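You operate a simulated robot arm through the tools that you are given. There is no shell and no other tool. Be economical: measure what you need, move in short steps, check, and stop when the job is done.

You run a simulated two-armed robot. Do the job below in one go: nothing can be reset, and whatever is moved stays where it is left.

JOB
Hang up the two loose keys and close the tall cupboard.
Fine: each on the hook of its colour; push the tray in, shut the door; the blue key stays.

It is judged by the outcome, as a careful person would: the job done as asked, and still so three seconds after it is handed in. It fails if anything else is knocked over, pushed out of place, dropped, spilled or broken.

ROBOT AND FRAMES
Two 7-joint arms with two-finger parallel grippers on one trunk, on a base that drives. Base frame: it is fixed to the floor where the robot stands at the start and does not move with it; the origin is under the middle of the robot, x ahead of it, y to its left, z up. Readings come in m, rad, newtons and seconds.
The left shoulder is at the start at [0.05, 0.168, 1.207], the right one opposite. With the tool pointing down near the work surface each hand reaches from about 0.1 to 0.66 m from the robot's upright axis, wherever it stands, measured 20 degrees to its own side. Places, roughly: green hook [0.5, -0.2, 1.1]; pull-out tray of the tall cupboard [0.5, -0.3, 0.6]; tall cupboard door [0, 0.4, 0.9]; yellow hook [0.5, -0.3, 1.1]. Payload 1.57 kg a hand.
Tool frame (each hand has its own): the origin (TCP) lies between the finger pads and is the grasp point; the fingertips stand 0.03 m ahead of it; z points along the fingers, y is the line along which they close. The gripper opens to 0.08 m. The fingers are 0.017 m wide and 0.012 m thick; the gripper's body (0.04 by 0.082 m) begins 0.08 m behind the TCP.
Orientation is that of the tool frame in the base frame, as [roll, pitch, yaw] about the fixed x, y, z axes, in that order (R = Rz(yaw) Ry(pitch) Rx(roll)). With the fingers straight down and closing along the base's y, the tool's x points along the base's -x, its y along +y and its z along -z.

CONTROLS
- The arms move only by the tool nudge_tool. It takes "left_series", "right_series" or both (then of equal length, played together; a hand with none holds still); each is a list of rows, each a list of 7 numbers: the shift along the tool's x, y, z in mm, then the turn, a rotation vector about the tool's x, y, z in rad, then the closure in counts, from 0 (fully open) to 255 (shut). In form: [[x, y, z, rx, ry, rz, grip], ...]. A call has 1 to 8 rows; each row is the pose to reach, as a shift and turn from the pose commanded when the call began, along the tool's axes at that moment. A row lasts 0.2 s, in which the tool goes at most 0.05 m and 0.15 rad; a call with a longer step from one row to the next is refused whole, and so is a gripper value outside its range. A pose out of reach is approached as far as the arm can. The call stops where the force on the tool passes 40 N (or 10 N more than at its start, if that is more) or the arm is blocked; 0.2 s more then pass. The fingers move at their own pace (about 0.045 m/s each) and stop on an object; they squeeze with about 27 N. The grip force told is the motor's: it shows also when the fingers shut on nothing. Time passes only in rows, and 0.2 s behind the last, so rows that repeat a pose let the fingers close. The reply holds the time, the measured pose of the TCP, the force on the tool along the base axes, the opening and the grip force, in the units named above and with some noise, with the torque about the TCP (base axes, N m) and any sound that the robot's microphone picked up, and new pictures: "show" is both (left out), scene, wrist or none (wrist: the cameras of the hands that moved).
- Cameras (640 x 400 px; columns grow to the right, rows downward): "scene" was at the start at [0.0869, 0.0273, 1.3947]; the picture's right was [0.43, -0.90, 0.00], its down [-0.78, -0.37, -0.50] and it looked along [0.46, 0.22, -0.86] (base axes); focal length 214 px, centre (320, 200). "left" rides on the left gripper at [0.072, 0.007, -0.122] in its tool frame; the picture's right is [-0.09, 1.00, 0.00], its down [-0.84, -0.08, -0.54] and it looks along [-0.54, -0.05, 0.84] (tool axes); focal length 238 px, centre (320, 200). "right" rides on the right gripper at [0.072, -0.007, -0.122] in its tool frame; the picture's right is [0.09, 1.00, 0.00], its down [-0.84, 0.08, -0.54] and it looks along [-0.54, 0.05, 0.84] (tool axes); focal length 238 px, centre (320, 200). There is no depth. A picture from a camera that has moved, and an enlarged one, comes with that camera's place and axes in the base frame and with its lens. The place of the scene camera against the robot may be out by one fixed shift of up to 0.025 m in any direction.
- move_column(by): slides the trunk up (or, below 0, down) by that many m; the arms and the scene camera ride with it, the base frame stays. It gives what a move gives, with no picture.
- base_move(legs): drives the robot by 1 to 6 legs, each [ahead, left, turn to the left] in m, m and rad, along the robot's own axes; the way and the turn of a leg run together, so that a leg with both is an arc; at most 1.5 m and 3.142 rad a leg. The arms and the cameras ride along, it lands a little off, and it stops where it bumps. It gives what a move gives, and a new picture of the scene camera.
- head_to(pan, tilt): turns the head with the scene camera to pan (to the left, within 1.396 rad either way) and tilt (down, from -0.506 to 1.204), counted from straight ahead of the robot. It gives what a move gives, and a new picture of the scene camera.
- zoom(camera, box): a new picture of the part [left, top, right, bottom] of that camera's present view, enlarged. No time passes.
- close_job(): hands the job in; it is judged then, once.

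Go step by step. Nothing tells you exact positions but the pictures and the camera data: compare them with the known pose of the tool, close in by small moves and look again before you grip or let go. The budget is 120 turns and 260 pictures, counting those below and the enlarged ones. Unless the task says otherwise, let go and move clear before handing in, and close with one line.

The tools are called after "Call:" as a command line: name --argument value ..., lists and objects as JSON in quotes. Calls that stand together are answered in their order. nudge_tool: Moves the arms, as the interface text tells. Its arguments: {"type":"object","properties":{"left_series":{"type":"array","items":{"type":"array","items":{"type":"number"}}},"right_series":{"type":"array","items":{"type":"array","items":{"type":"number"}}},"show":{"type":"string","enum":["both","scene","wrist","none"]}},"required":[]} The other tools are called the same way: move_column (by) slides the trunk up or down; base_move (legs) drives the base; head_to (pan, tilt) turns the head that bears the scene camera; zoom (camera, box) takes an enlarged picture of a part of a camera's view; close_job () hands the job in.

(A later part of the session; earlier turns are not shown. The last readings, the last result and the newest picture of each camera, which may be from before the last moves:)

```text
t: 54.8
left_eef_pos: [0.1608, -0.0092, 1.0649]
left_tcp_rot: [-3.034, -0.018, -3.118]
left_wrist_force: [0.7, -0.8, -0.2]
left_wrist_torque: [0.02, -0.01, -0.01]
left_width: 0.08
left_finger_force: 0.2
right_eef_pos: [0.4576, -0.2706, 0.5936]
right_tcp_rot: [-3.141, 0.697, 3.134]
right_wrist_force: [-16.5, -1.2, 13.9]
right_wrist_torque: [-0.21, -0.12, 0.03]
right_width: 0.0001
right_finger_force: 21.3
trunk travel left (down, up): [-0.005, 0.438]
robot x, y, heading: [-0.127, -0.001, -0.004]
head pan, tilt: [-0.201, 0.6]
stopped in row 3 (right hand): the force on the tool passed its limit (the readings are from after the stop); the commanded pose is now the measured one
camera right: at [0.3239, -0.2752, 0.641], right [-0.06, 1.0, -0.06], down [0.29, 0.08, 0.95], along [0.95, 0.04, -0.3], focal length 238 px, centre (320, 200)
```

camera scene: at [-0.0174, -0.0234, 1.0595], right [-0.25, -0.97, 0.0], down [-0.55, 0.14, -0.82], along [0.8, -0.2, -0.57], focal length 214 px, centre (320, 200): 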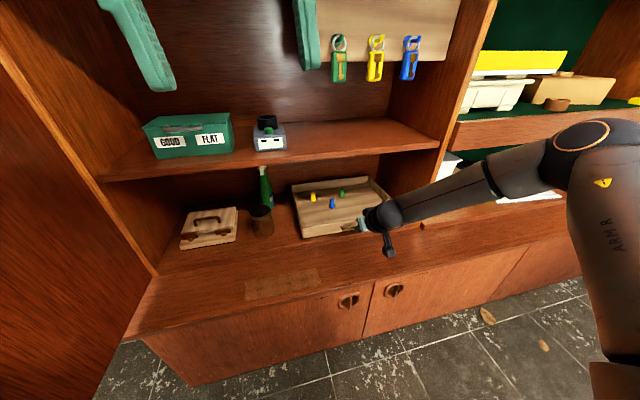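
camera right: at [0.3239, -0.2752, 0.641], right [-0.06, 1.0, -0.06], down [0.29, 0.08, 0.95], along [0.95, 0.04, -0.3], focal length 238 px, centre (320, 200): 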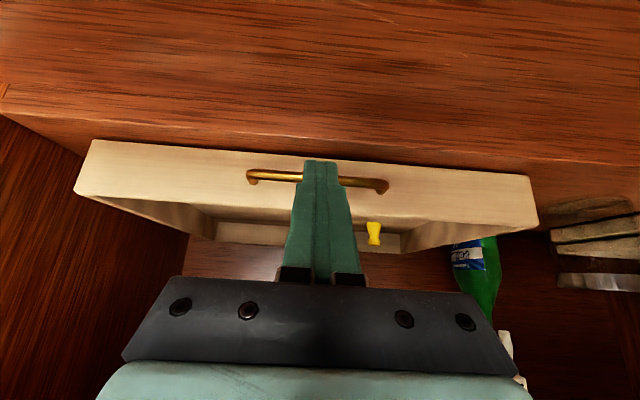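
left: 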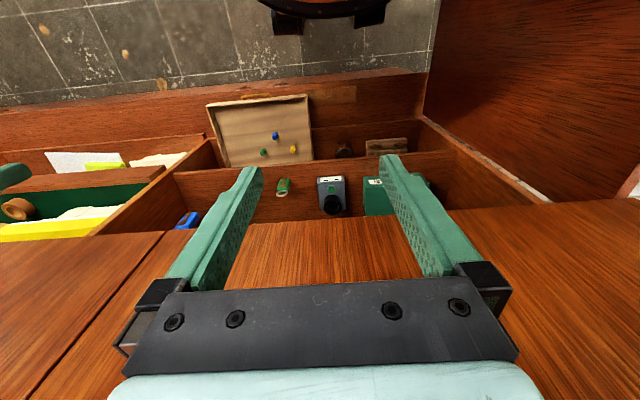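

The end stop is reached (force limit), tray in. I back the hand off gently and check the pawns.

Call:
nudge_tool --right_series '[[4, 0, -3, 0, 0, 0, 255], [30, 0, -25, 0, 0, 0, 255], [60, 0, -51, 0, 0, 0, 255], [92, 0, -77, 0, 0, 0, 255], [90, 0, -120, 0, 0, 0, 255]]' --show "scene"

Call:
zoom --camera "scene" --box '[260, 150, 440, 262]'

```text
t: 56.0
left_eef_pos: [0.1628, -0.0092, 1.0637]
left_tcp_rot: [-3.033, -0.021, -3.117]
left_wrist_force: [-0.1, -0.1, -0.9]
left_wrist_torque: [0.0, 0.02, 0.0]
left_width: 0.08
left_finger_force: 0.1
right_eef_pos: [0.3094, -0.2704, 0.6249]
right_tcp_rot: [3.14, 0.691, 3.134]
right_wrist_force: [0.8, -0.4, 0.1]
right_wrist_torque: [0.0, 0.05, -0.03]
right_width: 0.0
right_finger_force: 21.3
trunk travel left (down, up): [-0.005, 0.438]
robot x, y, heading: [-0.1334, 0.0003, -0.005]
head pan, tilt: [-0.201, 0.6]
camera scene: at [-0.0178, -0.0229, 1.0591], right [-0.24, -0.97, 0.0], down [-0.55, 0.14, -0.82], along [0.8, -0.2, -0.57], focal length 214 px, centre (320, 200)
```

scene: 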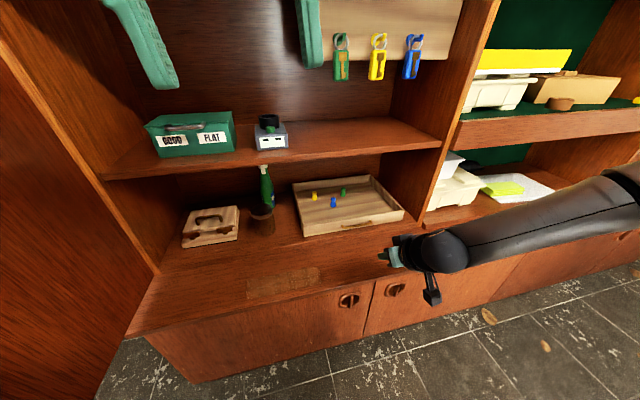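

```text
3.56 times, centred on (350, 206) of scene
camera zoom: at [-0.0178, -0.0229, 1.0591], right [-0.24, -0.97, 0.0], down [-0.55, 0.14, -0.82], along [0.8, -0.2, -0.57], focal length 763 px, centre (213, 179)
```

zoom: 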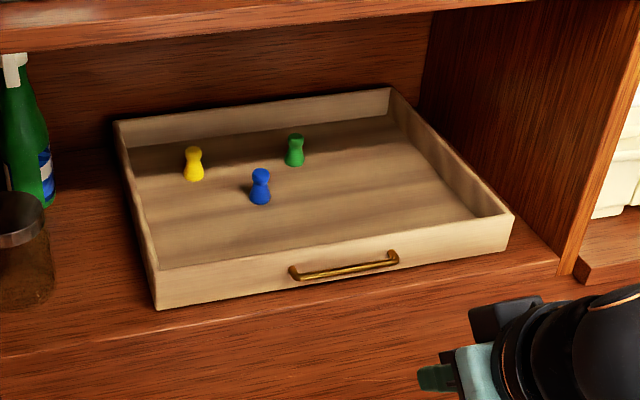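

The tray is in with all pawns standing. Now the door: I'll lift the right hand and look around before driving back.

Call:
nudge_tool --right_series '[[0, 0, -40, 0, 0, 0, 255], [-10, 0, -80, 0, 0, 0, 255], [-20, 0, -120, 0, 0, 0, 255], [-40, 0, -160, 0, 0, 0, 255]]' --show "none"

Call:
head_to --pan -1.35 --tilt 0.5

Call:
head_to --pan 0.75 --tilt 0.4

```text
t: 57.0
left_eef_pos: [0.1635, -0.0096, 1.0636]
left_tcp_rot: [-3.034, -0.023, -3.117]
left_wrist_force: [-0.3, -1.0, 0.9]
left_wrist_torque: [0.02, 0.01, 0.01]
left_width: 0.0799
left_finger_force: 0.1
right_eef_pos: [0.2426, -0.2689, 0.7753]
right_tcp_rot: [3.142, 0.69, 3.137]
right_wrist_force: [0.3, -0.3, -0.3]
right_wrist_torque: [-0.01, -0.01, -0.01]
right_width: 0.0
right_finger_force: 21.1
right hand out of reach, approached as far as the arm can: row 3
trunk travel left (down, up): [-0.005, 0.438]
robot x, y, heading: [-0.1288, -0.002, -0.004]
head pan, tilt: [-0.201, 0.6]
```

```text
t: 58.3
left_eef_pos: [0.1653, -0.0094, 1.0614]
left_tcp_rot: [-3.034, -0.028, -3.116]
left_wrist_force: [0.1, 0.3, -0.4]
left_wrist_torque: [0.02, -0.06, 0.0]
left_width: 0.0801
left_finger_force: 0.0
right_eef_pos: [0.2429, -0.2691, 0.7752]
right_tcp_rot: [-3.141, 0.689, 3.135]
right_wrist_force: [0.3, 0.0, -0.4]
right_wrist_torque: [-0.01, 0.0, 0.03]
right_width: 0.0
right_finger_force: 21.3
trunk travel left (down, up): [-0.005, 0.438]
robot x, y, heading: [-0.1283, -0.0011, -0.005]
head pan, tilt: [-1.349, 0.499]
camera scene: at [-0.0514, -0.0756, 1.0661], right [-0.82, -0.58, 0.0], down [-0.29, 0.41, -0.86], along [0.5, -0.71, -0.5], focal length 214 px, centre (320, 200)
```

scene: 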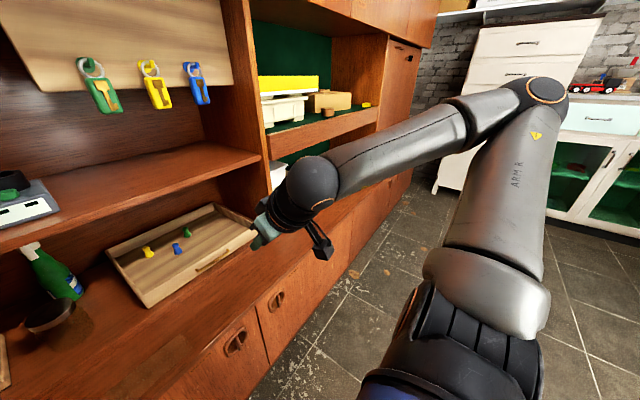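

```text
t: 60.3
left_eef_pos: [0.1628, -0.0063, 1.0648]
left_tcp_rot: [-3.025, -0.023, -3.115]
left_wrist_force: [-0.6, 0.7, 0.0]
left_wrist_torque: [-0.02, 0.0, 0.02]
left_width: 0.08
left_finger_force: 0.0
right_eef_pos: [0.2425, -0.2688, 0.7758]
right_tcp_rot: [3.141, 0.689, 3.136]
right_wrist_force: [0.1, 0.3, -0.7]
right_wrist_torque: [0.01, 0.0, 0.01]
right_width: 0.0002
right_finger_force: 21.0
trunk travel left (down, up): [-0.005, 0.438]
robot x, y, heading: [-0.1339, 0.0003, -0.007]
head pan, tilt: [0.75, 0.4]
camera scene: at [-0.0132, -0.0198, 1.0741], right [-0.2, -0.98, 0.0], down [-0.42, 0.08, -0.9], along [0.89, -0.18, -0.43], focal length 214 px, centre (320, 200)
```

scene: 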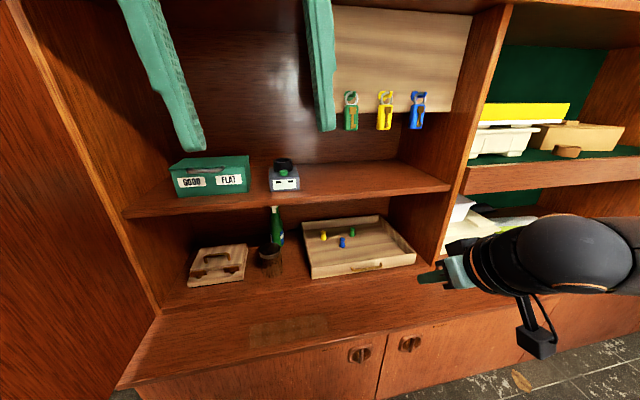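

The head is blocked by the left hand right before it. I move the left hand forward and down, away from the head.

Call:
nudge_tool --left_series '[[-40, 0, 10, 0, 0, 0, 0], [-80, 0, 30, 0, 0, 0, 0], [-120, 0, 60, 0, 0, 0, 0], [-150, 0, 90, 0, 0, 0, 0]]' --show "none"

Call:
head_to --pan 0.7 --tilt 0.4

```text
t: 61.3
left_eef_pos: [0.3093, -0.0128, 0.9727]
left_tcp_rot: [-3.038, -0.022, -3.116]
left_wrist_force: [-0.2, 0.7, -0.4]
left_wrist_torque: [0.02, -0.01, 0.01]
left_width: 0.0803
left_finger_force: 0.2
left hand out of reach, approached as far as the arm can: row 1
right_eef_pos: [0.2429, -0.2689, 0.7752]
right_tcp_rot: [-3.14, 0.691, 3.133]
right_wrist_force: [-0.2, 0.6, 1.6]
right_wrist_torque: [-0.01, 0.06, 0.0]
right_width: 0.0
right_finger_force: 21.4
trunk travel left (down, up): [-0.005, 0.438]
robot x, y, heading: [-0.1282, 0.0013, -0.005]
head pan, tilt: [0.75, 0.4]
```

```text
t: 62.0
left_eef_pos: [0.309, -0.0132, 0.973]
left_tcp_rot: [-3.038, -0.024, -3.118]
left_wrist_force: [0.9, 0.5, 0.8]
left_wrist_torque: [0.02, 0.0, 0.0]
left_width: 0.0799
left_finger_force: 0.1
right_eef_pos: [0.2427, -0.2683, 0.7752]
right_tcp_rot: [-3.141, 0.689, 3.136]
right_wrist_force: [-0.1, 0.2, 0.6]
right_wrist_torque: [0.01, 0.01, 0.01]
right_width: 0.0
right_finger_force: 21.3
trunk travel left (down, up): [-0.005, 0.438]
robot x, y, heading: [-0.1311, -0.0017, -0.004]
head pan, tilt: [0.7, 0.4]
camera scene: at [-0.0324, 0.0576, 1.0778], right [0.64, -0.77, 0.0], down [-0.3, -0.25, -0.92], along [0.71, 0.59, -0.39], focal length 214 px, centre (320, 200)
```

scene: 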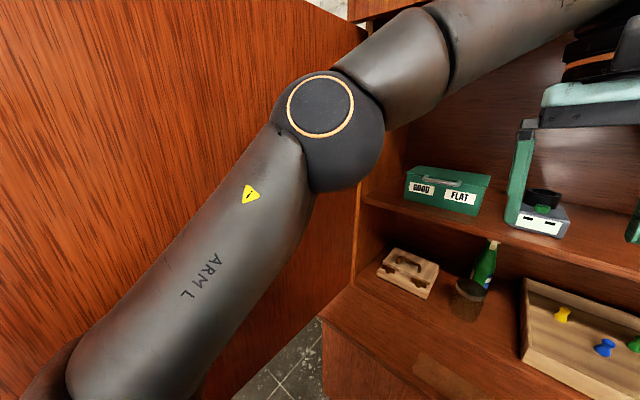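

The head is free. I back out in a straight line so I can see the whole door.

Call:
base_move --legs '[[-0.4, 0, 0]]'

Call:
head_to --pan 0.9 --tilt 0.35

```text
t: 64.4
left_eef_pos: [-0.0822, -0.0123, 0.9719]
left_tcp_rot: [-3.037, -0.023, -3.117]
left_wrist_force: [-0.1, -0.1, 0.0]
left_wrist_torque: [0.01, -0.01, -0.02]
left_width: 0.08
left_finger_force: 0.1
right_eef_pos: [-0.1488, -0.2675, 0.7748]
right_tcp_rot: [3.141, 0.689, 3.134]
right_wrist_force: [0.3, -0.4, 0.5]
right_wrist_torque: [-0.01, -0.02, 0.01]
right_width: 0.0
right_finger_force: 20.9
trunk travel left (down, up): [-0.005, 0.438]
robot x, y, heading: [-0.5221, 0.0041, -0.0]
head pan, tilt: [0.7, 0.4]
camera scene: at [-0.4239, 0.0593, 1.0778], right [0.64, -0.77, 0.0], down [-0.3, -0.25, -0.92], along [0.71, 0.59, -0.39], focal length 214 px, centre (320, 200)
```

scene: 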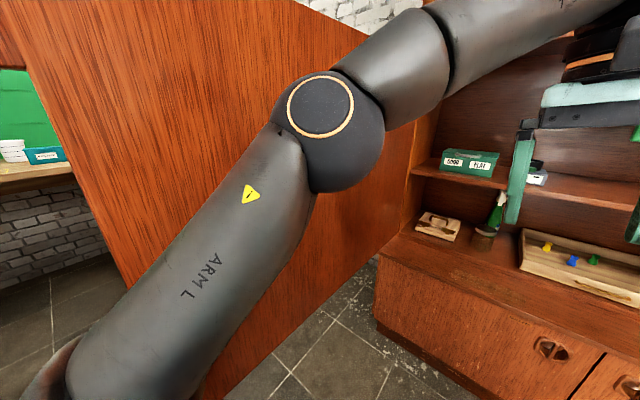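

```text
t: 65.2
left_eef_pos: [-0.0819, -0.0114, 0.9725]
left_tcp_rot: [-3.038, -0.023, -3.117]
left_wrist_force: [-0.2, 0.4, 0.4]
left_wrist_torque: [-0.03, -0.01, -0.03]
left_width: 0.08
left_finger_force: 0.0
right_eef_pos: [-0.1492, -0.2666, 0.7751]
right_tcp_rot: [3.141, 0.69, 3.134]
right_wrist_force: [1.3, -0.1, 0.3]
right_wrist_torque: [0.03, 0.03, 0.0]
right_width: 0.0
right_finger_force: 20.8
trunk travel left (down, up): [-0.005, 0.438]
robot x, y, heading: [-0.5187, 0.0003, -0.005]
head pan, tilt: [0.901, 0.351]
camera scene: at [-0.4369, 0.0726, 1.0824], right [0.78, -0.62, 0.0], down [-0.21, -0.27, -0.94], along [0.59, 0.73, -0.34], focal length 214 px, centre (320, 200)
```

scene: 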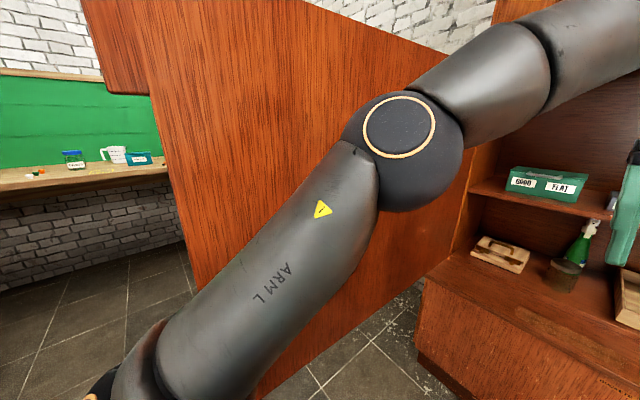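

The door's free edge is near x≈−0.41, y≈0.38. I back up further for the door-closing manoeuvre.

Call:
base_move --legs '[[-0.4, 0, 0]]'

Call:
head_to --pan 0.3 --tilt 0.3

```text
t: 67.7
left_eef_pos: [-0.4837, -0.0115, 0.9716]
left_tcp_rot: [-3.038, -0.023, -3.122]
left_wrist_force: [-1.0, 0.9, 0.6]
left_wrist_torque: [0.01, -0.03, 0.0]
left_width: 0.08
left_finger_force: 0.0
right_eef_pos: [-0.5507, -0.267, 0.7749]
right_tcp_rot: [3.14, 0.689, 3.132]
right_wrist_force: [-0.2, 0.2, 0.0]
right_wrist_torque: [0.02, -0.06, 0.04]
right_width: 0.0
right_finger_force: 22.0
trunk travel left (down, up): [-0.005, 0.438]
robot x, y, heading: [-0.9204, 0.005, -0.009]
head pan, tilt: [0.901, 0.351]
camera scene: at [-0.8373, 0.0747, 1.0824], right [0.78, -0.63, 0.0], down [-0.22, -0.27, -0.94], along [0.59, 0.73, -0.34], focal length 214 px, centre (320, 200)
```

scene: 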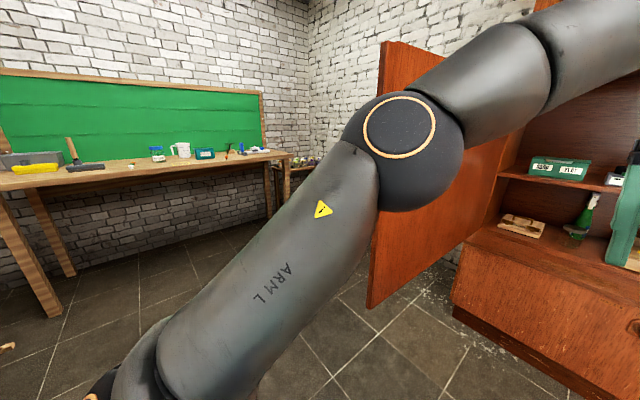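

```text
t: 68.7
left_eef_pos: [-0.4824, -0.0119, 0.9723]
left_tcp_rot: [-3.037, -0.022, -3.121]
left_wrist_force: [0.5, -0.4, 0.6]
left_wrist_torque: [0.02, 0.03, 0.02]
left_width: 0.0802
left_finger_force: 0.0
right_eef_pos: [-0.5498, -0.2663, 0.7754]
right_tcp_rot: [3.138, 0.691, 3.131]
right_wrist_force: [0.0, -0.1, -0.1]
right_wrist_torque: [-0.01, -0.02, -0.02]
right_width: 0.0001
right_finger_force: 21.4
trunk travel left (down, up): [-0.005, 0.438]
robot x, y, heading: [-0.9235, 0.0049, -0.008]
head pan, tilt: [0.3, 0.3]
camera scene: at [-0.8063, 0.0291, 1.0871], right [0.29, -0.96, 0.0], down [-0.28, -0.09, -0.96], along [0.91, 0.28, -0.3], focal length 214 px, centre (320, 200)
```

scene: 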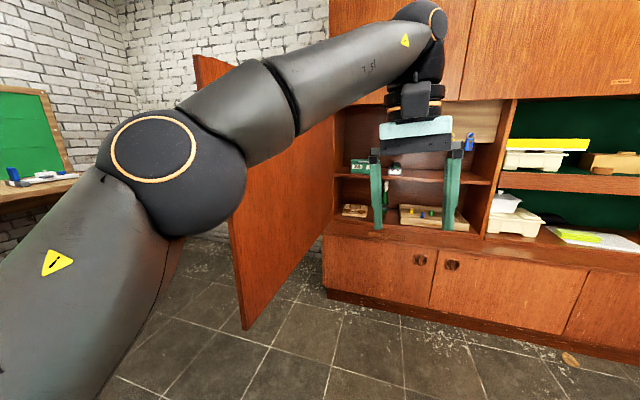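

Plenty of room on the left, and the door's free edge is at about (−0.41, 0.40), z 0.52–1.23. I'll bring the left hand around the edge to the outer face, turning it to point forward as it goes.

Call:
nudge_tool --left_series '[[20, 20, 9, 0, -0.05, 0, 100], [40, 60, 18, 0, -0.15, 0, 200], [55, 105, 27, 0, -0.25, 0, 255], [64, 150, 36, 0, -0.35, 0, 255], [64, 195, 45, 0, -0.45, 0, 255], [64, 240, 54, 0, -0.55, 0, 255], [64, 285, 63, 0, -0.65, 0, 255], [64, 330, 72, 0, -0.75, 0, 255]]'

```text
t: 70.5
left_eef_pos: [-0.5543, 0.3049, 0.8701]
left_tcp_rot: [-3.003, 0.723, -3.028]
left_wrist_force: [0.3, 0.6, 0.8]
left_wrist_torque: [-0.02, 0.02, 0.05]
left_width: 0.0002
left_finger_force: 21.2
right_eef_pos: [-0.5498, -0.2653, 0.7751]
right_tcp_rot: [3.141, 0.688, 3.13]
right_wrist_force: [-0.1, -0.2, -0.1]
right_wrist_torque: [-0.01, 0.01, -0.03]
right_width: 0.0
right_finger_force: 21.4
trunk travel left (down, up): [-0.005, 0.438]
robot x, y, heading: [-0.9212, 0.0014, -0.012]
head pan, tilt: [0.3, 0.3]
camera scene: at [-0.8063, 0.0289, 1.0871], right [0.29, -0.96, 0.0], down [-0.28, -0.08, -0.96], along [0.92, 0.27, -0.3], focal length 214 px, centre (320, 200)
camera left: at [-0.6913, 0.3141, 0.9117], right [0.05, 1.0, -0.04], down [0.26, 0.03, 0.96], along [0.96, -0.06, -0.26], focal length 238 px, centre (320, 200)
```

scene: 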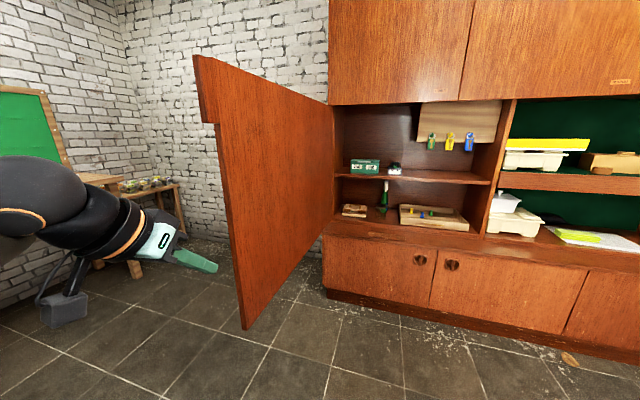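
left: 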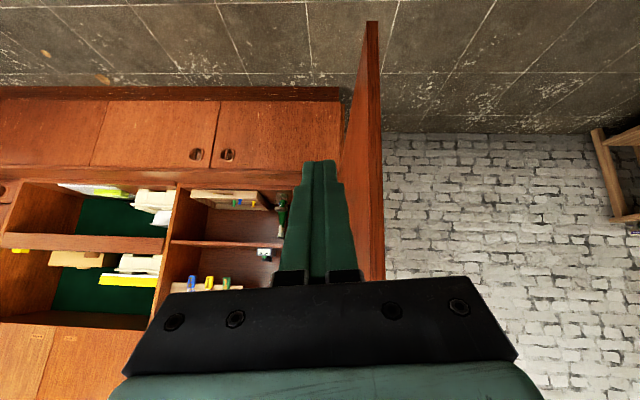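

The door edge is clear to see: outer face near y≈0.38. I slide the hand further left to y≈0.46 and level it more.

Call:
nudge_tool --left_series '[[0, 40, 0, 0, -0.11, 0, 255], [0, 80, 0, 0, -0.22, 0, 255], [0, 120, 0, 0, -0.33, 0, 255], [0, 160, 0, 0, -0.44, 0, 255]]'

```text
t: 71.5
left_eef_pos: [-0.5604, 0.4682, 0.8501]
left_tcp_rot: [-2.879, 1.156, -2.879]
left_wrist_force: [0.4, -0.3, 0.0]
left_wrist_torque: [-0.01, 0.01, -0.01]
left_width: 0.0
left_finger_force: 21.3
right_eef_pos: [-0.5514, -0.2664, 0.774]
right_tcp_rot: [3.14, 0.689, 3.131]
right_wrist_force: [-0.1, -0.3, -0.4]
right_wrist_torque: [-0.01, 0.03, 0.0]
right_width: 0.0
right_finger_force: 21.1
trunk travel left (down, up): [-0.005, 0.438]
robot x, y, heading: [-0.9216, 0.0048, -0.008]
head pan, tilt: [0.3, 0.3]
camera scene: at [-0.8063, 0.029, 1.0871], right [0.29, -0.96, 0.0], down [-0.28, -0.08, -0.96], along [0.92, 0.27, -0.3], focal length 214 px, centre (320, 200)
camera left: at [-0.7013, 0.4685, 0.8298], right [0.01, 1.0, -0.02], down [-0.17, 0.02, 0.98], along [0.99, -0.01, 0.17], focal length 238 px, centre (320, 200)
```

scene: 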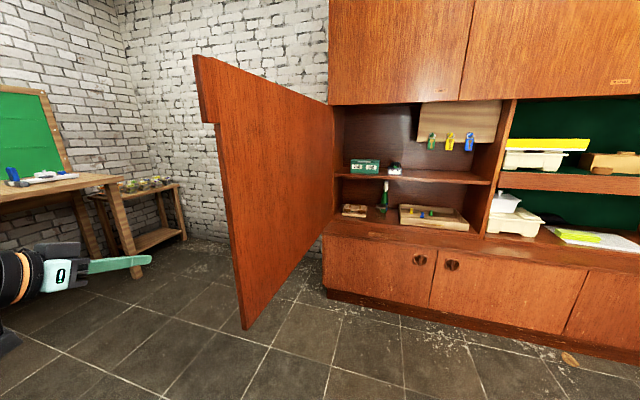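
left: 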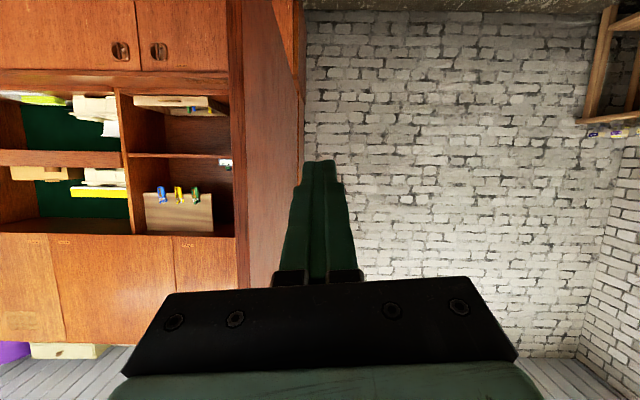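

The outer face is at y≈0.37, my hand at y≈0.47 outside it. I reach forward past the free edge.

Call:
nudge_tool --left_series '[[-16, 0, 39, 0, 0, 0, 255], [-33, 0, 77, 0, 0, 0, 255], [-49, 0, 116, 0, 0, 0, 255], [-66, 0, 155, 0, 0, 0, 255], [-82, 0, 193, 0, 0, 0, 255]]'

```text
t: 72.7
left_eef_pos: [-0.3484, 0.4723, 0.8516]
left_tcp_rot: [-2.882, 1.155, -2.878]
left_wrist_force: [0.1, -0.7, 0.2]
left_wrist_torque: [-0.04, 0.02, -0.02]
left_width: 0.0001
left_finger_force: 21.6
right_eef_pos: [-0.5507, -0.2669, 0.7751]
right_tcp_rot: [3.139, 0.689, 3.132]
right_wrist_force: [0.3, 0.1, -0.2]
right_wrist_torque: [-0.01, 0.0, 0.01]
right_width: 0.0
right_finger_force: 21.2
trunk travel left (down, up): [-0.005, 0.438]
robot x, y, heading: [-0.9241, 0.0033, -0.009]
head pan, tilt: [0.3, 0.3]
camera scene: at [-0.8065, 0.029, 1.0871], right [0.29, -0.96, 0.0], down [-0.28, -0.09, -0.96], along [0.91, 0.27, -0.3], focal length 214 px, centre (320, 200)
camera left: at [-0.4899, 0.4736, 0.8324], right [0.01, 1.0, -0.02], down [-0.17, 0.02, 0.99], along [0.99, -0.01, 0.17], focal length 238 px, centre (320, 200)
```

scene: 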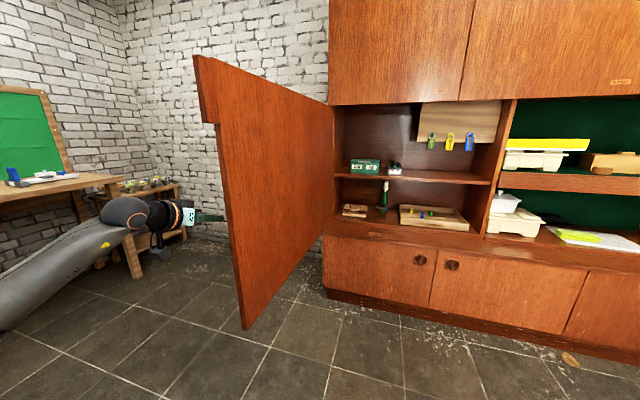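
left: 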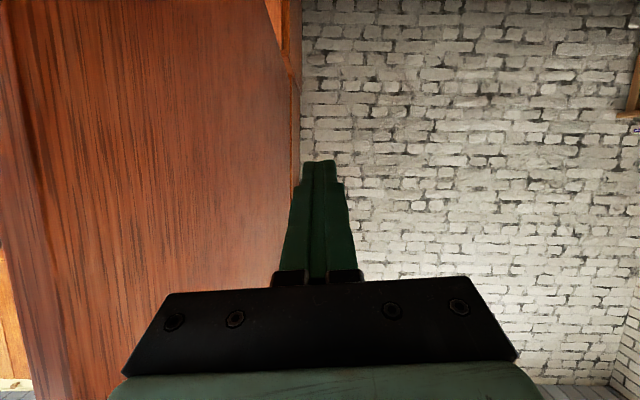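

The finger is outside and past the free edge. I sweep it toward −y to catch the door and swing it.

Call:
nudge_tool --left_series '[[0, -40, 0, 0, 0, 0, 255], [0, -65, 0, 0, 0, 0, 255], [0, -85, 0, 0, 0, 0, 255], [0, -100, 1, 0, 0, 0, 255], [-1, -120, 2, 0, 0, 0, 255], [-1, -145, 3, 0, 0, 0, 255], [-2, -170, 4, 0, 0, 0, 255], [-2, -195, 5, 0, 0, 0, 255]]'

```text
t: 74.5
left_eef_pos: [-0.3395, 0.2784, 0.8732]
left_tcp_rot: [-2.876, 1.155, -2.876]
left_wrist_force: [0.1, 0.4, -0.2]
left_wrist_torque: [0.01, 0.01, -0.01]
left_width: 0.0
left_finger_force: 21.1
right_eef_pos: [-0.5514, -0.2675, 0.7753]
right_tcp_rot: [3.138, 0.69, 3.13]
right_wrist_force: [0.2, 0.6, -0.5]
right_wrist_torque: [-0.03, 0.01, 0.01]
right_width: 0.0
right_finger_force: 21.8
trunk travel left (down, up): [-0.005, 0.438]
robot x, y, heading: [-0.9228, 0.0033, -0.006]
head pan, tilt: [0.3, 0.3]
camera scene: at [-0.8064, 0.029, 1.0871], right [0.29, -0.96, 0.0], down [-0.28, -0.09, -0.96], along [0.92, 0.27, -0.3], focal length 214 px, centre (320, 200)
camera left: at [-0.48, 0.279, 0.853], right [0.01, 1.0, -0.02], down [-0.17, 0.02, 0.98], along [0.99, -0.01, 0.17], focal length 238 px, centre (320, 200)
```

scene: 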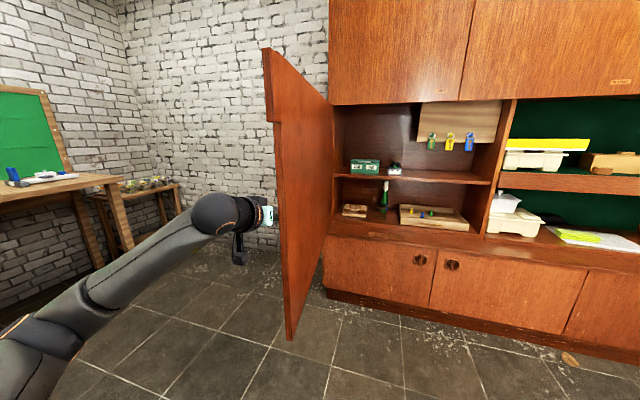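
left: 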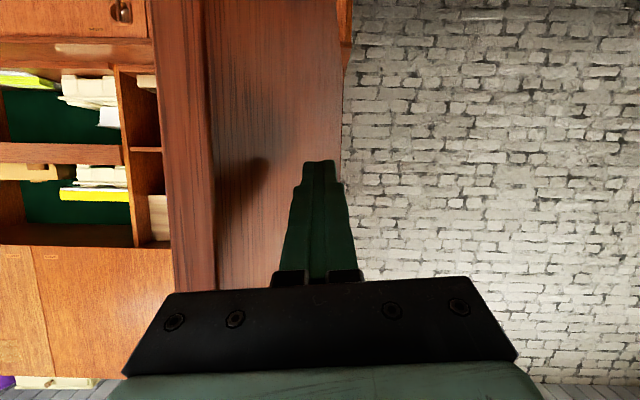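

The door swings easily. I keep following it around.

Call:
nudge_tool --left_series '[[0, -25, 4, 0, 0, 0, 255], [1, -50, 8, 0, 0, 0, 255], [1, -75, 13, 0, 0, 0, 255], [2, -100, 18, 0, 0, 0, 255], [2, -125, 24, 0, 0, 0, 255], [3, -150, 30, 0, 0, 0, 255], [3, -175, 37, 0, 0, 0, 255], [4, -195, 44, 0, 0, 0, 255]]'

```text
t: 76.2
left_eef_pos: [-0.2957, 0.0824, 0.8693]
left_tcp_rot: [-2.878, 1.156, -2.877]
left_wrist_force: [-0.1, 0.0, 0.1]
left_wrist_torque: [-0.01, -0.02, -0.05]
left_width: 0.0
left_finger_force: 21.7
right_eef_pos: [-0.5504, -0.2654, 0.7755]
right_tcp_rot: [3.139, 0.691, 3.13]
right_wrist_force: [0.2, -0.1, -0.6]
right_wrist_torque: [0.04, 0.01, -0.01]
right_width: 0.0001
right_finger_force: 21.3
trunk travel left (down, up): [-0.005, 0.438]
robot x, y, heading: [-0.9269, 0.0045, -0.012]
head pan, tilt: [0.3, 0.3]
camera scene: at [-0.8063, 0.029, 1.0871], right [0.29, -0.96, 0.0], down [-0.28, -0.09, -0.96], along [0.91, 0.27, -0.3], focal length 214 px, centre (320, 200)
camera left: at [-0.4367, 0.0847, 0.8513], right [0.01, 1.0, -0.02], down [-0.17, 0.02, 0.99], along [0.99, -0.01, 0.17], focal length 238 px, centre (320, 200)
```

scene: 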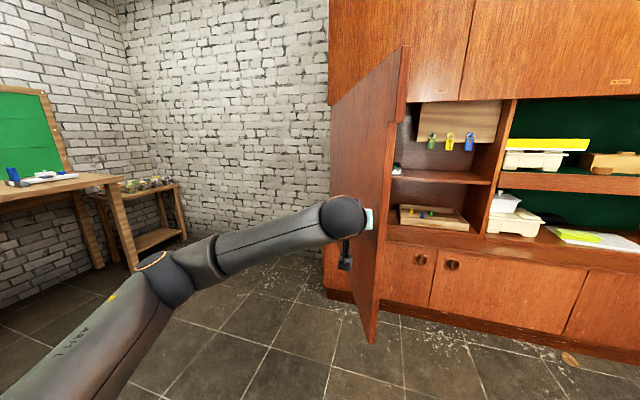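
left: 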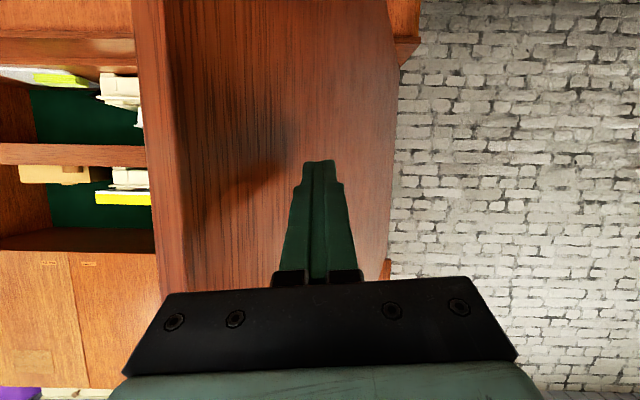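

The door is about a third closed. I now push with the base driving forward and right, the hand leading.

Call:
base_move --legs '[[0.15, -0.15, 0]]'

```text
t: 77.9
left_eef_pos: [-0.1519, -0.0704, 0.8719]
left_tcp_rot: [-2.878, 1.154, -2.879]
left_wrist_force: [0.2, -0.6, 0.1]
left_wrist_torque: [0.01, -0.01, -0.03]
left_width: 0.0
left_finger_force: 21.0
right_eef_pos: [-0.407, -0.4187, 0.7766]
right_tcp_rot: [-3.141, 0.689, 3.13]
right_wrist_force: [-0.8, 0.3, 0.3]
right_wrist_torque: [-0.02, -0.04, 0.02]
right_width: 0.0
right_finger_force: 21.5
trunk travel left (down, up): [-0.005, 0.438]
robot x, y, heading: [-0.7807, -0.1478, -0.009]
head pan, tilt: [0.3, 0.3]
camera scene: at [-0.6628, -0.1238, 1.0871], right [0.29, -0.96, 0.0], down [-0.28, -0.08, -0.96], along [0.92, 0.27, -0.3], focal length 214 px, centre (320, 200)
```

scene: 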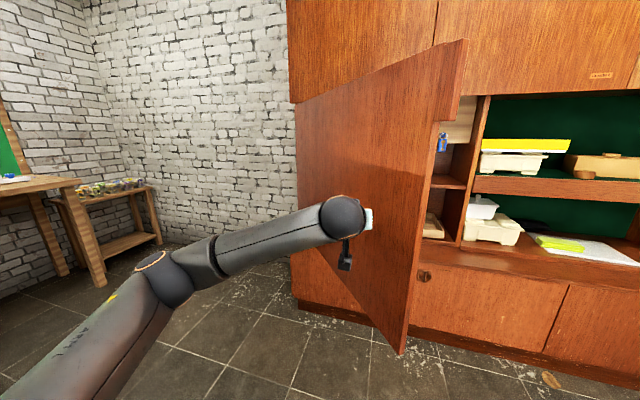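

Continuing to push along the arc.

Call:
base_move --legs '[[0.15, -0.1, 0], [0.13, -0.05, 0]]'

```text
t: 80.3
left_eef_pos: [0.1273, -0.2238, 0.8707]
left_tcp_rot: [-2.878, 1.155, -2.882]
left_wrist_force: [0.2, -0.3, -0.5]
left_wrist_torque: [-0.02, -0.01, 0.02]
left_width: 0.0002
left_finger_force: 21.8
right_eef_pos: [-0.1302, -0.5729, 0.7762]
right_tcp_rot: [-3.141, 0.688, 3.128]
right_wrist_force: [-0.1, -0.4, 1.3]
right_wrist_torque: [0.02, 0.01, 0.01]
right_width: 0.0
right_finger_force: 20.5
trunk travel left (down, up): [-0.005, 0.438]
robot x, y, heading: [-0.5, -0.3001, -0.014]
head pan, tilt: [0.3, 0.3]
camera scene: at [-0.3843, -0.2767, 1.0871], right [0.28, -0.96, 0.0], down [-0.28, -0.08, -0.96], along [0.92, 0.27, -0.3], focal length 214 px, centre (320, 200)
```

scene: 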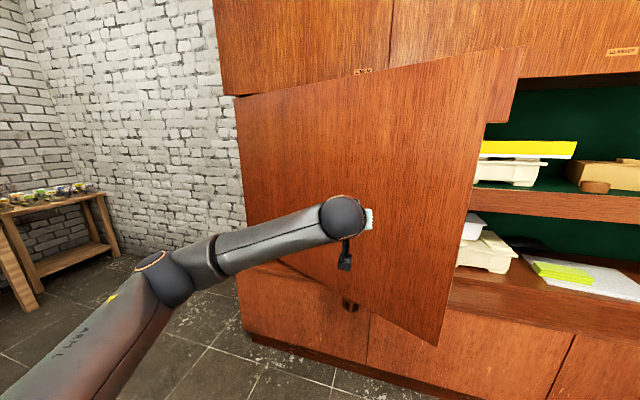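

The door clears the counter. I continue forward, more gently.

Call:
base_move --legs '[[0.15, -0.03, 0]]'

```text
t: 81.7
left_eef_pos: [0.278, -0.2538, 0.8704]
left_tcp_rot: [-2.878, 1.153, -2.881]
left_wrist_force: [0.3, -0.1, 1.0]
left_wrist_torque: [0.0, 0.03, 0.0]
left_width: 0.0001
left_finger_force: 21.8
right_eef_pos: [0.0222, -0.6029, 0.7752]
right_tcp_rot: [3.14, 0.688, 3.127]
right_wrist_force: [0.4, -0.5, 0.3]
right_wrist_torque: [-0.03, 0.0, 0.01]
right_width: 0.0001
right_finger_force: 21.8
trunk travel left (down, up): [-0.005, 0.438]
robot x, y, heading: [-0.3449, -0.3334, -0.01]
head pan, tilt: [0.3, 0.3]
camera scene: at [-0.2325, -0.3075, 1.0871], right [0.28, -0.96, 0.0], down [-0.28, -0.08, -0.96], along [0.92, 0.27, -0.3], focal length 214 px, centre (320, 200)
```

scene: 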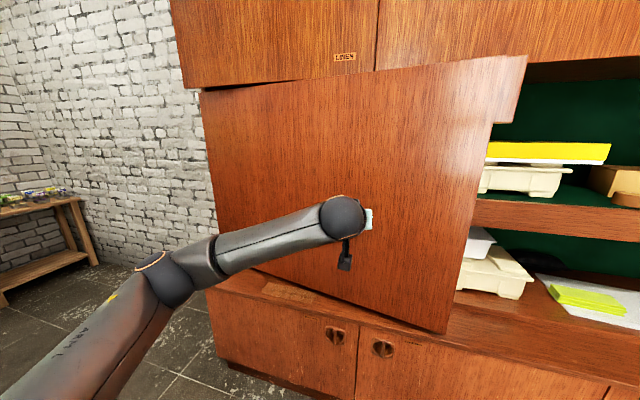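

Nearly shut. One more short drive, then the arm finishes with force feedback.

Call:
base_move --legs '[[0.08, 0, 0]]'

Call:
nudge_tool --left_series '[[-3, 0, 7, 0, 0, 0, 255], [-6, 0, 14, 0, 0, 0, 255], [-9, 0, 21, 0, 0, 0, 255], [-12, 0, 28, 0, 0, 0, 255], [-15, 0, 35, 0, 0, 0, 255], [-18, 0, 42, 0, 0, 0, 255], [-21, 0, 49, 0, 0, 0, 255], [-24, 0, 56, 0, 0, 0, 255]]'

```text
t: 82.8
left_eef_pos: [0.3576, -0.2548, 0.8705]
left_tcp_rot: [-2.878, 1.152, -2.88]
left_wrist_force: [0.5, -0.2, -0.1]
left_wrist_torque: [-0.01, -0.02, -0.01]
left_width: 0.0002
left_finger_force: 20.4
right_eef_pos: [0.1005, -0.6052, 0.7754]
right_tcp_rot: [3.139, 0.69, 3.127]
right_wrist_force: [0.0, 1.1, -0.7]
right_wrist_torque: [-0.02, -0.03, 0.02]
right_width: 0.0
right_finger_force: 20.8
trunk travel left (down, up): [-0.005, 0.438]
robot x, y, heading: [-0.2681, -0.3356, -0.012]
head pan, tilt: [0.3, 0.3]
camera scene: at [-0.1539, -0.3085, 1.0871], right [0.28, -0.96, 0.0], down [-0.28, -0.08, -0.96], along [0.92, 0.27, -0.3], focal length 214 px, centre (320, 200)
```

scene: 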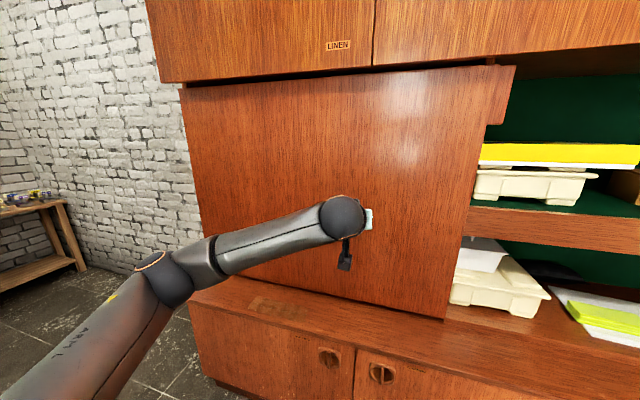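

```text
t: 84.6
left_eef_pos: [0.4191, -0.2535, 0.8701]
left_tcp_rot: [-2.88, 1.154, -2.882]
left_wrist_force: [0.6, -0.6, -1.3]
left_wrist_torque: [0.01, 0.0, 0.01]
left_width: 0.0
left_finger_force: 21.3
right_eef_pos: [0.1009, -0.6053, 0.776]
right_tcp_rot: [3.139, 0.689, 3.128]
right_wrist_force: [-0.4, 0.5, 0.4]
right_wrist_torque: [0.01, 0.04, -0.01]
right_width: 0.0001
right_finger_force: 21.1
trunk travel left (down, up): [-0.005, 0.438]
robot x, y, heading: [-0.2716, -0.3331, -0.013]
head pan, tilt: [0.3, 0.3]
camera scene: at [-0.1538, -0.3085, 1.0871], right [0.28, -0.96, 0.0], down [-0.28, -0.08, -0.96], along [0.92, 0.27, -0.3], focal length 214 px, centre (320, 200)
camera left: at [0.2776, -0.2516, 0.8515], right [0.02, 1.0, -0.02], down [-0.17, 0.02, 0.99], along [0.99, -0.01, 0.17], focal length 238 px, centre (320, 200)
```

scene: 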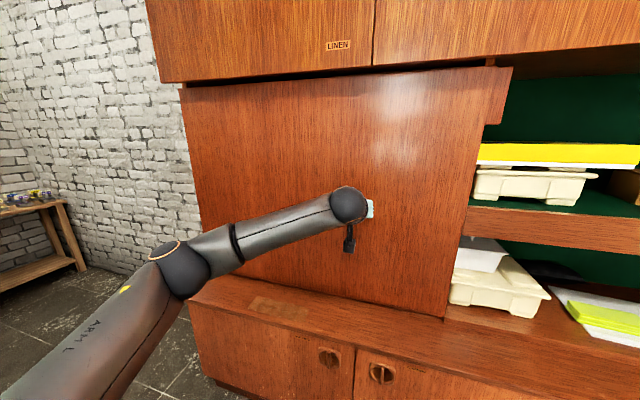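
left: 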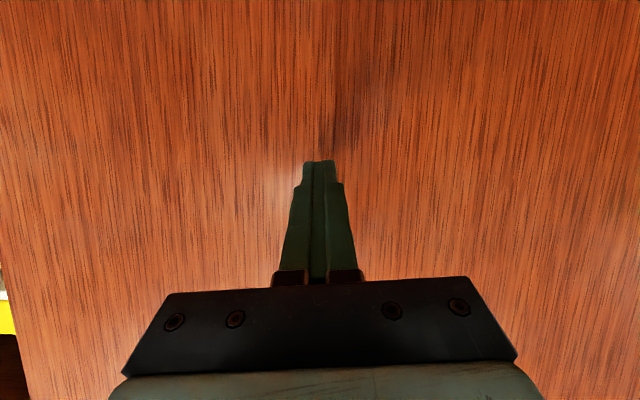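

No resistance yet; I keep pushing gently until it seats.

Call:
nudge_tool --left_series '[[-2, 0, 5, 0, 0, 0, 255], [-4, 0, 9, 0, 0, 0, 255], [-6, 0, 14, 0, 0, 0, 255], [-8, 0, 18, 0, 0, 0, 255], [-10, 0, 23, 0, 0, 0, 255], [-12, 0, 28, 0, 0, 0, 255], [-14, 0, 32, 0, 0, 0, 255], [-16, 0, 37, 0, 0, 0, 255]]'

```text
t: 85.5
left_eef_pos: [0.4288, -0.2536, 0.869]
left_tcp_rot: [-2.883, 1.149, -2.884]
left_wrist_force: [-19.1, 4.2, 2.5]
left_wrist_torque: [0.0, 0.01, 0.14]
left_width: 0.0
left_finger_force: 21.5
right_eef_pos: [0.099, -0.604, 0.7765]
right_tcp_rot: [3.141, 0.693, 3.129]
right_wrist_force: [0.7, -0.4, 0.6]
right_wrist_torque: [-0.01, 0.02, 0.01]
right_width: 0.0
right_finger_force: 21.3
trunk travel left (down, up): [-0.005, 0.438]
robot x, y, heading: [-0.2666, -0.3364, -0.009]
head pan, tilt: [0.3, 0.3]
stopped in row 4 (left hand): the force on the tool passed its limit (the readings are from after the stop); the commanded pose is now the measured one
camera scene: at [-0.1564, -0.3077, 1.0874], right [0.29, -0.96, 0.0], down [-0.28, -0.09, -0.96], along [0.92, 0.27, -0.29], focal length 214 px, centre (320, 200)
camera left: at [0.2876, -0.2521, 0.8521], right [0.02, 1.0, -0.02], down [-0.16, 0.02, 0.99], along [0.99, -0.01, 0.16], focal length 238 px, centre (320, 200)
```

scene: 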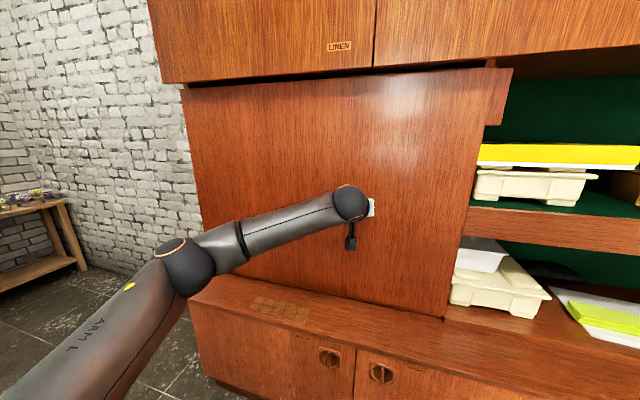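
left: 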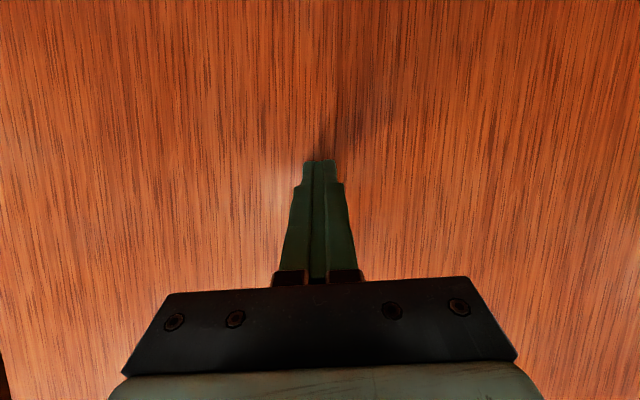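

Firm contact with the fingertip at x≈0.457. I check for a remaining gap along the door edge.

Call:
zoom --camera "scene" --box '[400, 40, 560, 340]'

Call:
nudge_tool --left_series '[[-3, 0, 7, 0, 0, 0, 255], [-6, 0, 14, 0, 0, 0, 255], [-8, 0, 18, 0, 0, 0, 255]]' --show "none"

```text
1.33 times, centred on (480, 190) of scene
camera zoom: at [-0.1564, -0.3077, 1.0874], right [0.29, -0.96, 0.0], down [-0.28, -0.09, -0.96], along [0.92, 0.27, -0.29], focal length 286 px, centre (107, 213)
```

zoom: 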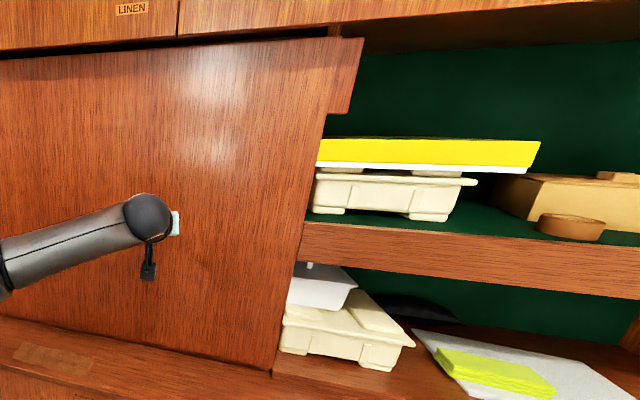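

```text
t: 85.8
left_eef_pos: [0.4287, -0.2542, 0.8711]
left_tcp_rot: [-2.883, 1.144, -2.886]
left_wrist_force: [-21.3, 6.3, 3.5]
left_wrist_torque: [-0.08, -0.05, 0.14]
left_width: 0.0002
left_finger_force: 21.4
right_eef_pos: [0.0987, -0.6028, 0.7778]
right_tcp_rot: [-3.141, 0.693, 3.131]
right_wrist_force: [-0.5, -0.5, 0.5]
right_wrist_torque: [0.02, 0.03, 0.01]
right_width: 0.0004
right_finger_force: 21.5
trunk travel left (down, up): [-0.005, 0.438]
robot x, y, heading: [-0.2727, -0.3348, -0.009]
head pan, tilt: [0.3, 0.3]
stopped in row 1 (left hand): the force on the tool passed its limit (the readings are from after the stop); the commanded pose is now the measured one
```

It's stiff at the stop. I retract the left hand and view the door edge from the right side to confirm there's no gap.

Call:
nudge_tool --left_series '[[8, 0, -18, 0, 0, 0, 255], [24, 0, -56, 0, 0, 0, 255], [43, 0, -101, 0, 0, 0, 255], [60, 0, -140, 0, 0, 0, 255]]' --show "none"

Call:
base_move --legs '[[-0.2, 0, 0], [0, -0.45, 0]]'

Call:
zoom --camera "scene" --box '[160, 60, 400, 210]'

```text
t: 86.8
left_eef_pos: [0.278, -0.2608, 0.8696]
left_tcp_rot: [-2.889, 1.14, -2.885]
left_wrist_force: [0.2, 0.5, 0.2]
left_wrist_torque: [-0.02, 0.0, 0.0]
left_width: 0.0
left_finger_force: 21.7
right_eef_pos: [0.1004, -0.6031, 0.7763]
right_tcp_rot: [3.14, 0.69, 3.13]
right_wrist_force: [0.7, 0.4, -0.4]
right_wrist_torque: [-0.02, 0.03, 0.0]
right_width: 0.0
right_finger_force: 21.2
trunk travel left (down, up): [-0.005, 0.438]
robot x, y, heading: [-0.2693, -0.3342, -0.008]
head pan, tilt: [0.3, 0.3]
```

```text
t: 90.7
left_eef_pos: [0.0777, -0.6979, 0.8707]
left_tcp_rot: [-2.888, 1.14, -2.881]
left_wrist_force: [-0.6, 0.9, 0.1]
left_wrist_torque: [-0.02, 0.03, 0.02]
left_width: 0.0
left_finger_force: 21.3
right_eef_pos: [-0.0988, -1.0429, 0.7762]
right_tcp_rot: [3.14, 0.691, 3.137]
right_wrist_force: [-0.9, 1.0, -0.6]
right_wrist_torque: [-0.02, 0.01, 0.0]
right_width: 0.0002
right_finger_force: 21.2
trunk travel left (down, up): [-0.005, 0.438]
robot x, y, heading: [-0.4776, -0.7732, -0.006]
head pan, tilt: [0.3, 0.3]
camera scene: at [-0.3562, -0.7501, 1.0871], right [0.29, -0.96, 0.0], down [-0.28, -0.09, -0.96], along [0.91, 0.28, -0.3], focal length 214 px, centre (320, 200)
```

scene: 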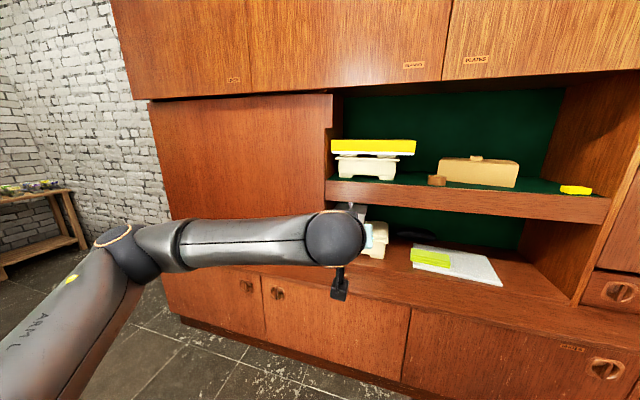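

```text
2.67 times, centred on (280, 135) of scene
camera zoom: at [-0.3562, -0.7501, 1.0871], right [0.29, -0.96, 0.0], down [-0.28, -0.09, -0.96], along [0.91, 0.28, -0.3], focal length 572 px, centre (427, 373)
```

zoom: 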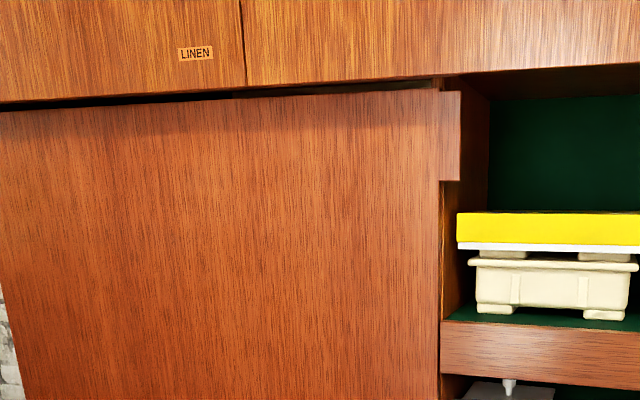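

The door looks flush; one tight zoom on the seam to be sure.

Call:
zoom --camera "scene" --box '[310, 85, 350, 210]'

Call:
base_move --legs '[[0, -0.35, 0.4]]'

Call:
zoom --camera "scene" --box '[200, 60, 440, 210]'

```text
3.20 times, centred on (330, 148) of scene
camera zoom: at [-0.3562, -0.7501, 1.0871], right [0.29, -0.96, 0.0], down [-0.28, -0.09, -0.96], along [0.91, 0.28, -0.3], focal length 686 px, centre (288, 368)
```

zoom: 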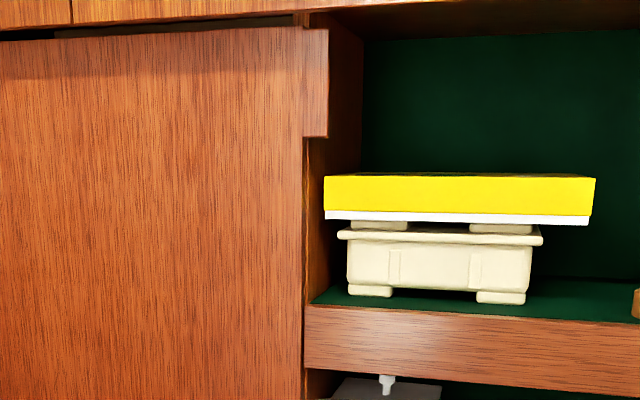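

```text
t: 92.9
left_eef_pos: [0.0732, -0.8304, 0.8696]
left_tcp_rot: [-2.889, 1.139, -2.483]
left_wrist_force: [-0.1, 0.1, 0.0]
left_wrist_torque: [0.0, -0.01, 0.03]
left_width: 0.0
left_finger_force: 21.2
right_eef_pos: [0.0439, -1.2186, 0.7755]
right_tcp_rot: [-3.14, 0.689, -2.748]
right_wrist_force: [-0.1, -0.5, 0.7]
right_wrist_torque: [0.02, 0.02, -0.01]
right_width: 0.0
right_finger_force: 21.5
trunk travel left (down, up): [-0.005, 0.438]
robot x, y, heading: [-0.4036, -1.1154, 0.4]
head pan, tilt: [0.3, 0.3]
camera scene: at [-0.309, -1.0421, 1.0871], right [0.64, -0.77, 0.0], down [-0.23, -0.19, -0.96], along [0.73, 0.61, -0.3], focal length 214 px, centre (320, 200)
```

scene: 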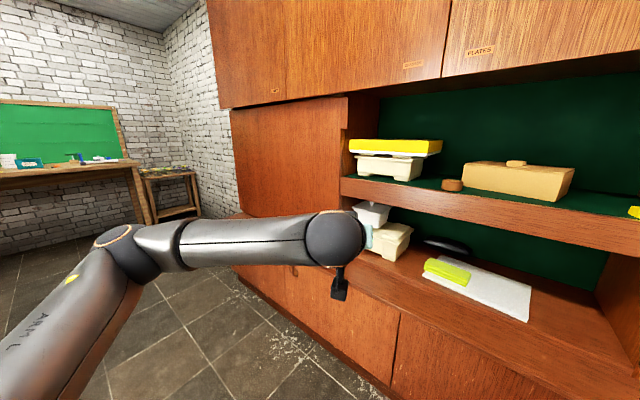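

```text
2.67 times, centred on (320, 135) of scene
camera zoom: at [-0.309, -1.0421, 1.0871], right [0.64, -0.77, 0.0], down [-0.23, -0.19, -0.96], along [0.73, 0.61, -0.3], focal length 572 px, centre (320, 373)
```

zoom: 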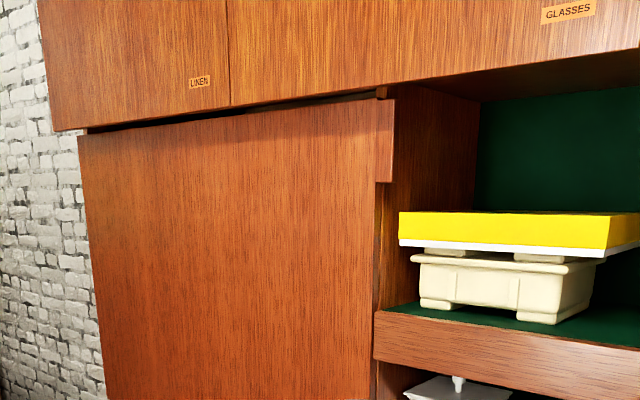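

Checking the seam at high zoom from this angle.

Call:
zoom --camera "scene" --box '[315, 85, 375, 215]'

Call:
zoom --camera "scene" --box '[320, 120, 370, 151]'

```text
3.08 times, centred on (345, 150) of scene
camera zoom: at [-0.309, -1.0421, 1.0871], right [0.64, -0.77, 0.0], down [-0.23, -0.19, -0.96], along [0.73, 0.61, -0.3], focal length 660 px, centre (243, 354)
```

zoom: 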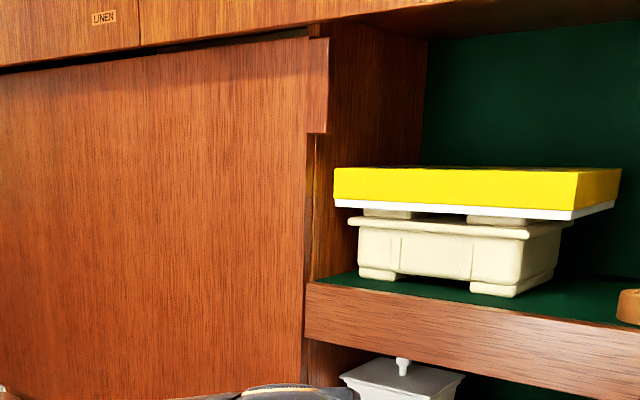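

```text
12.80 times, centred on (345, 136) of scene
camera zoom: at [-0.309, -1.0421, 1.0871], right [0.64, -0.77, 0.0], down [-0.23, -0.19, -0.96], along [0.73, 0.61, -0.3], focal length 2745 px, centre (0, 1026)
```

zoom: 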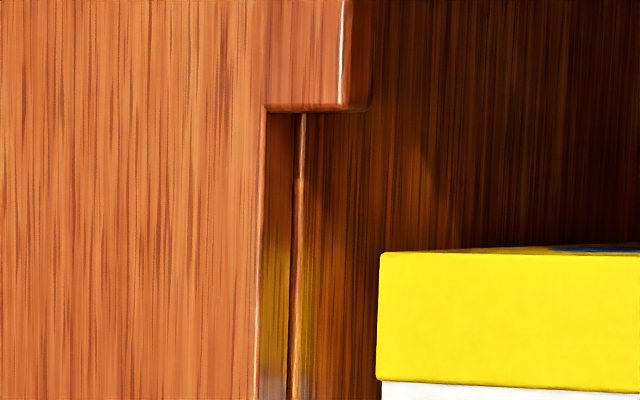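

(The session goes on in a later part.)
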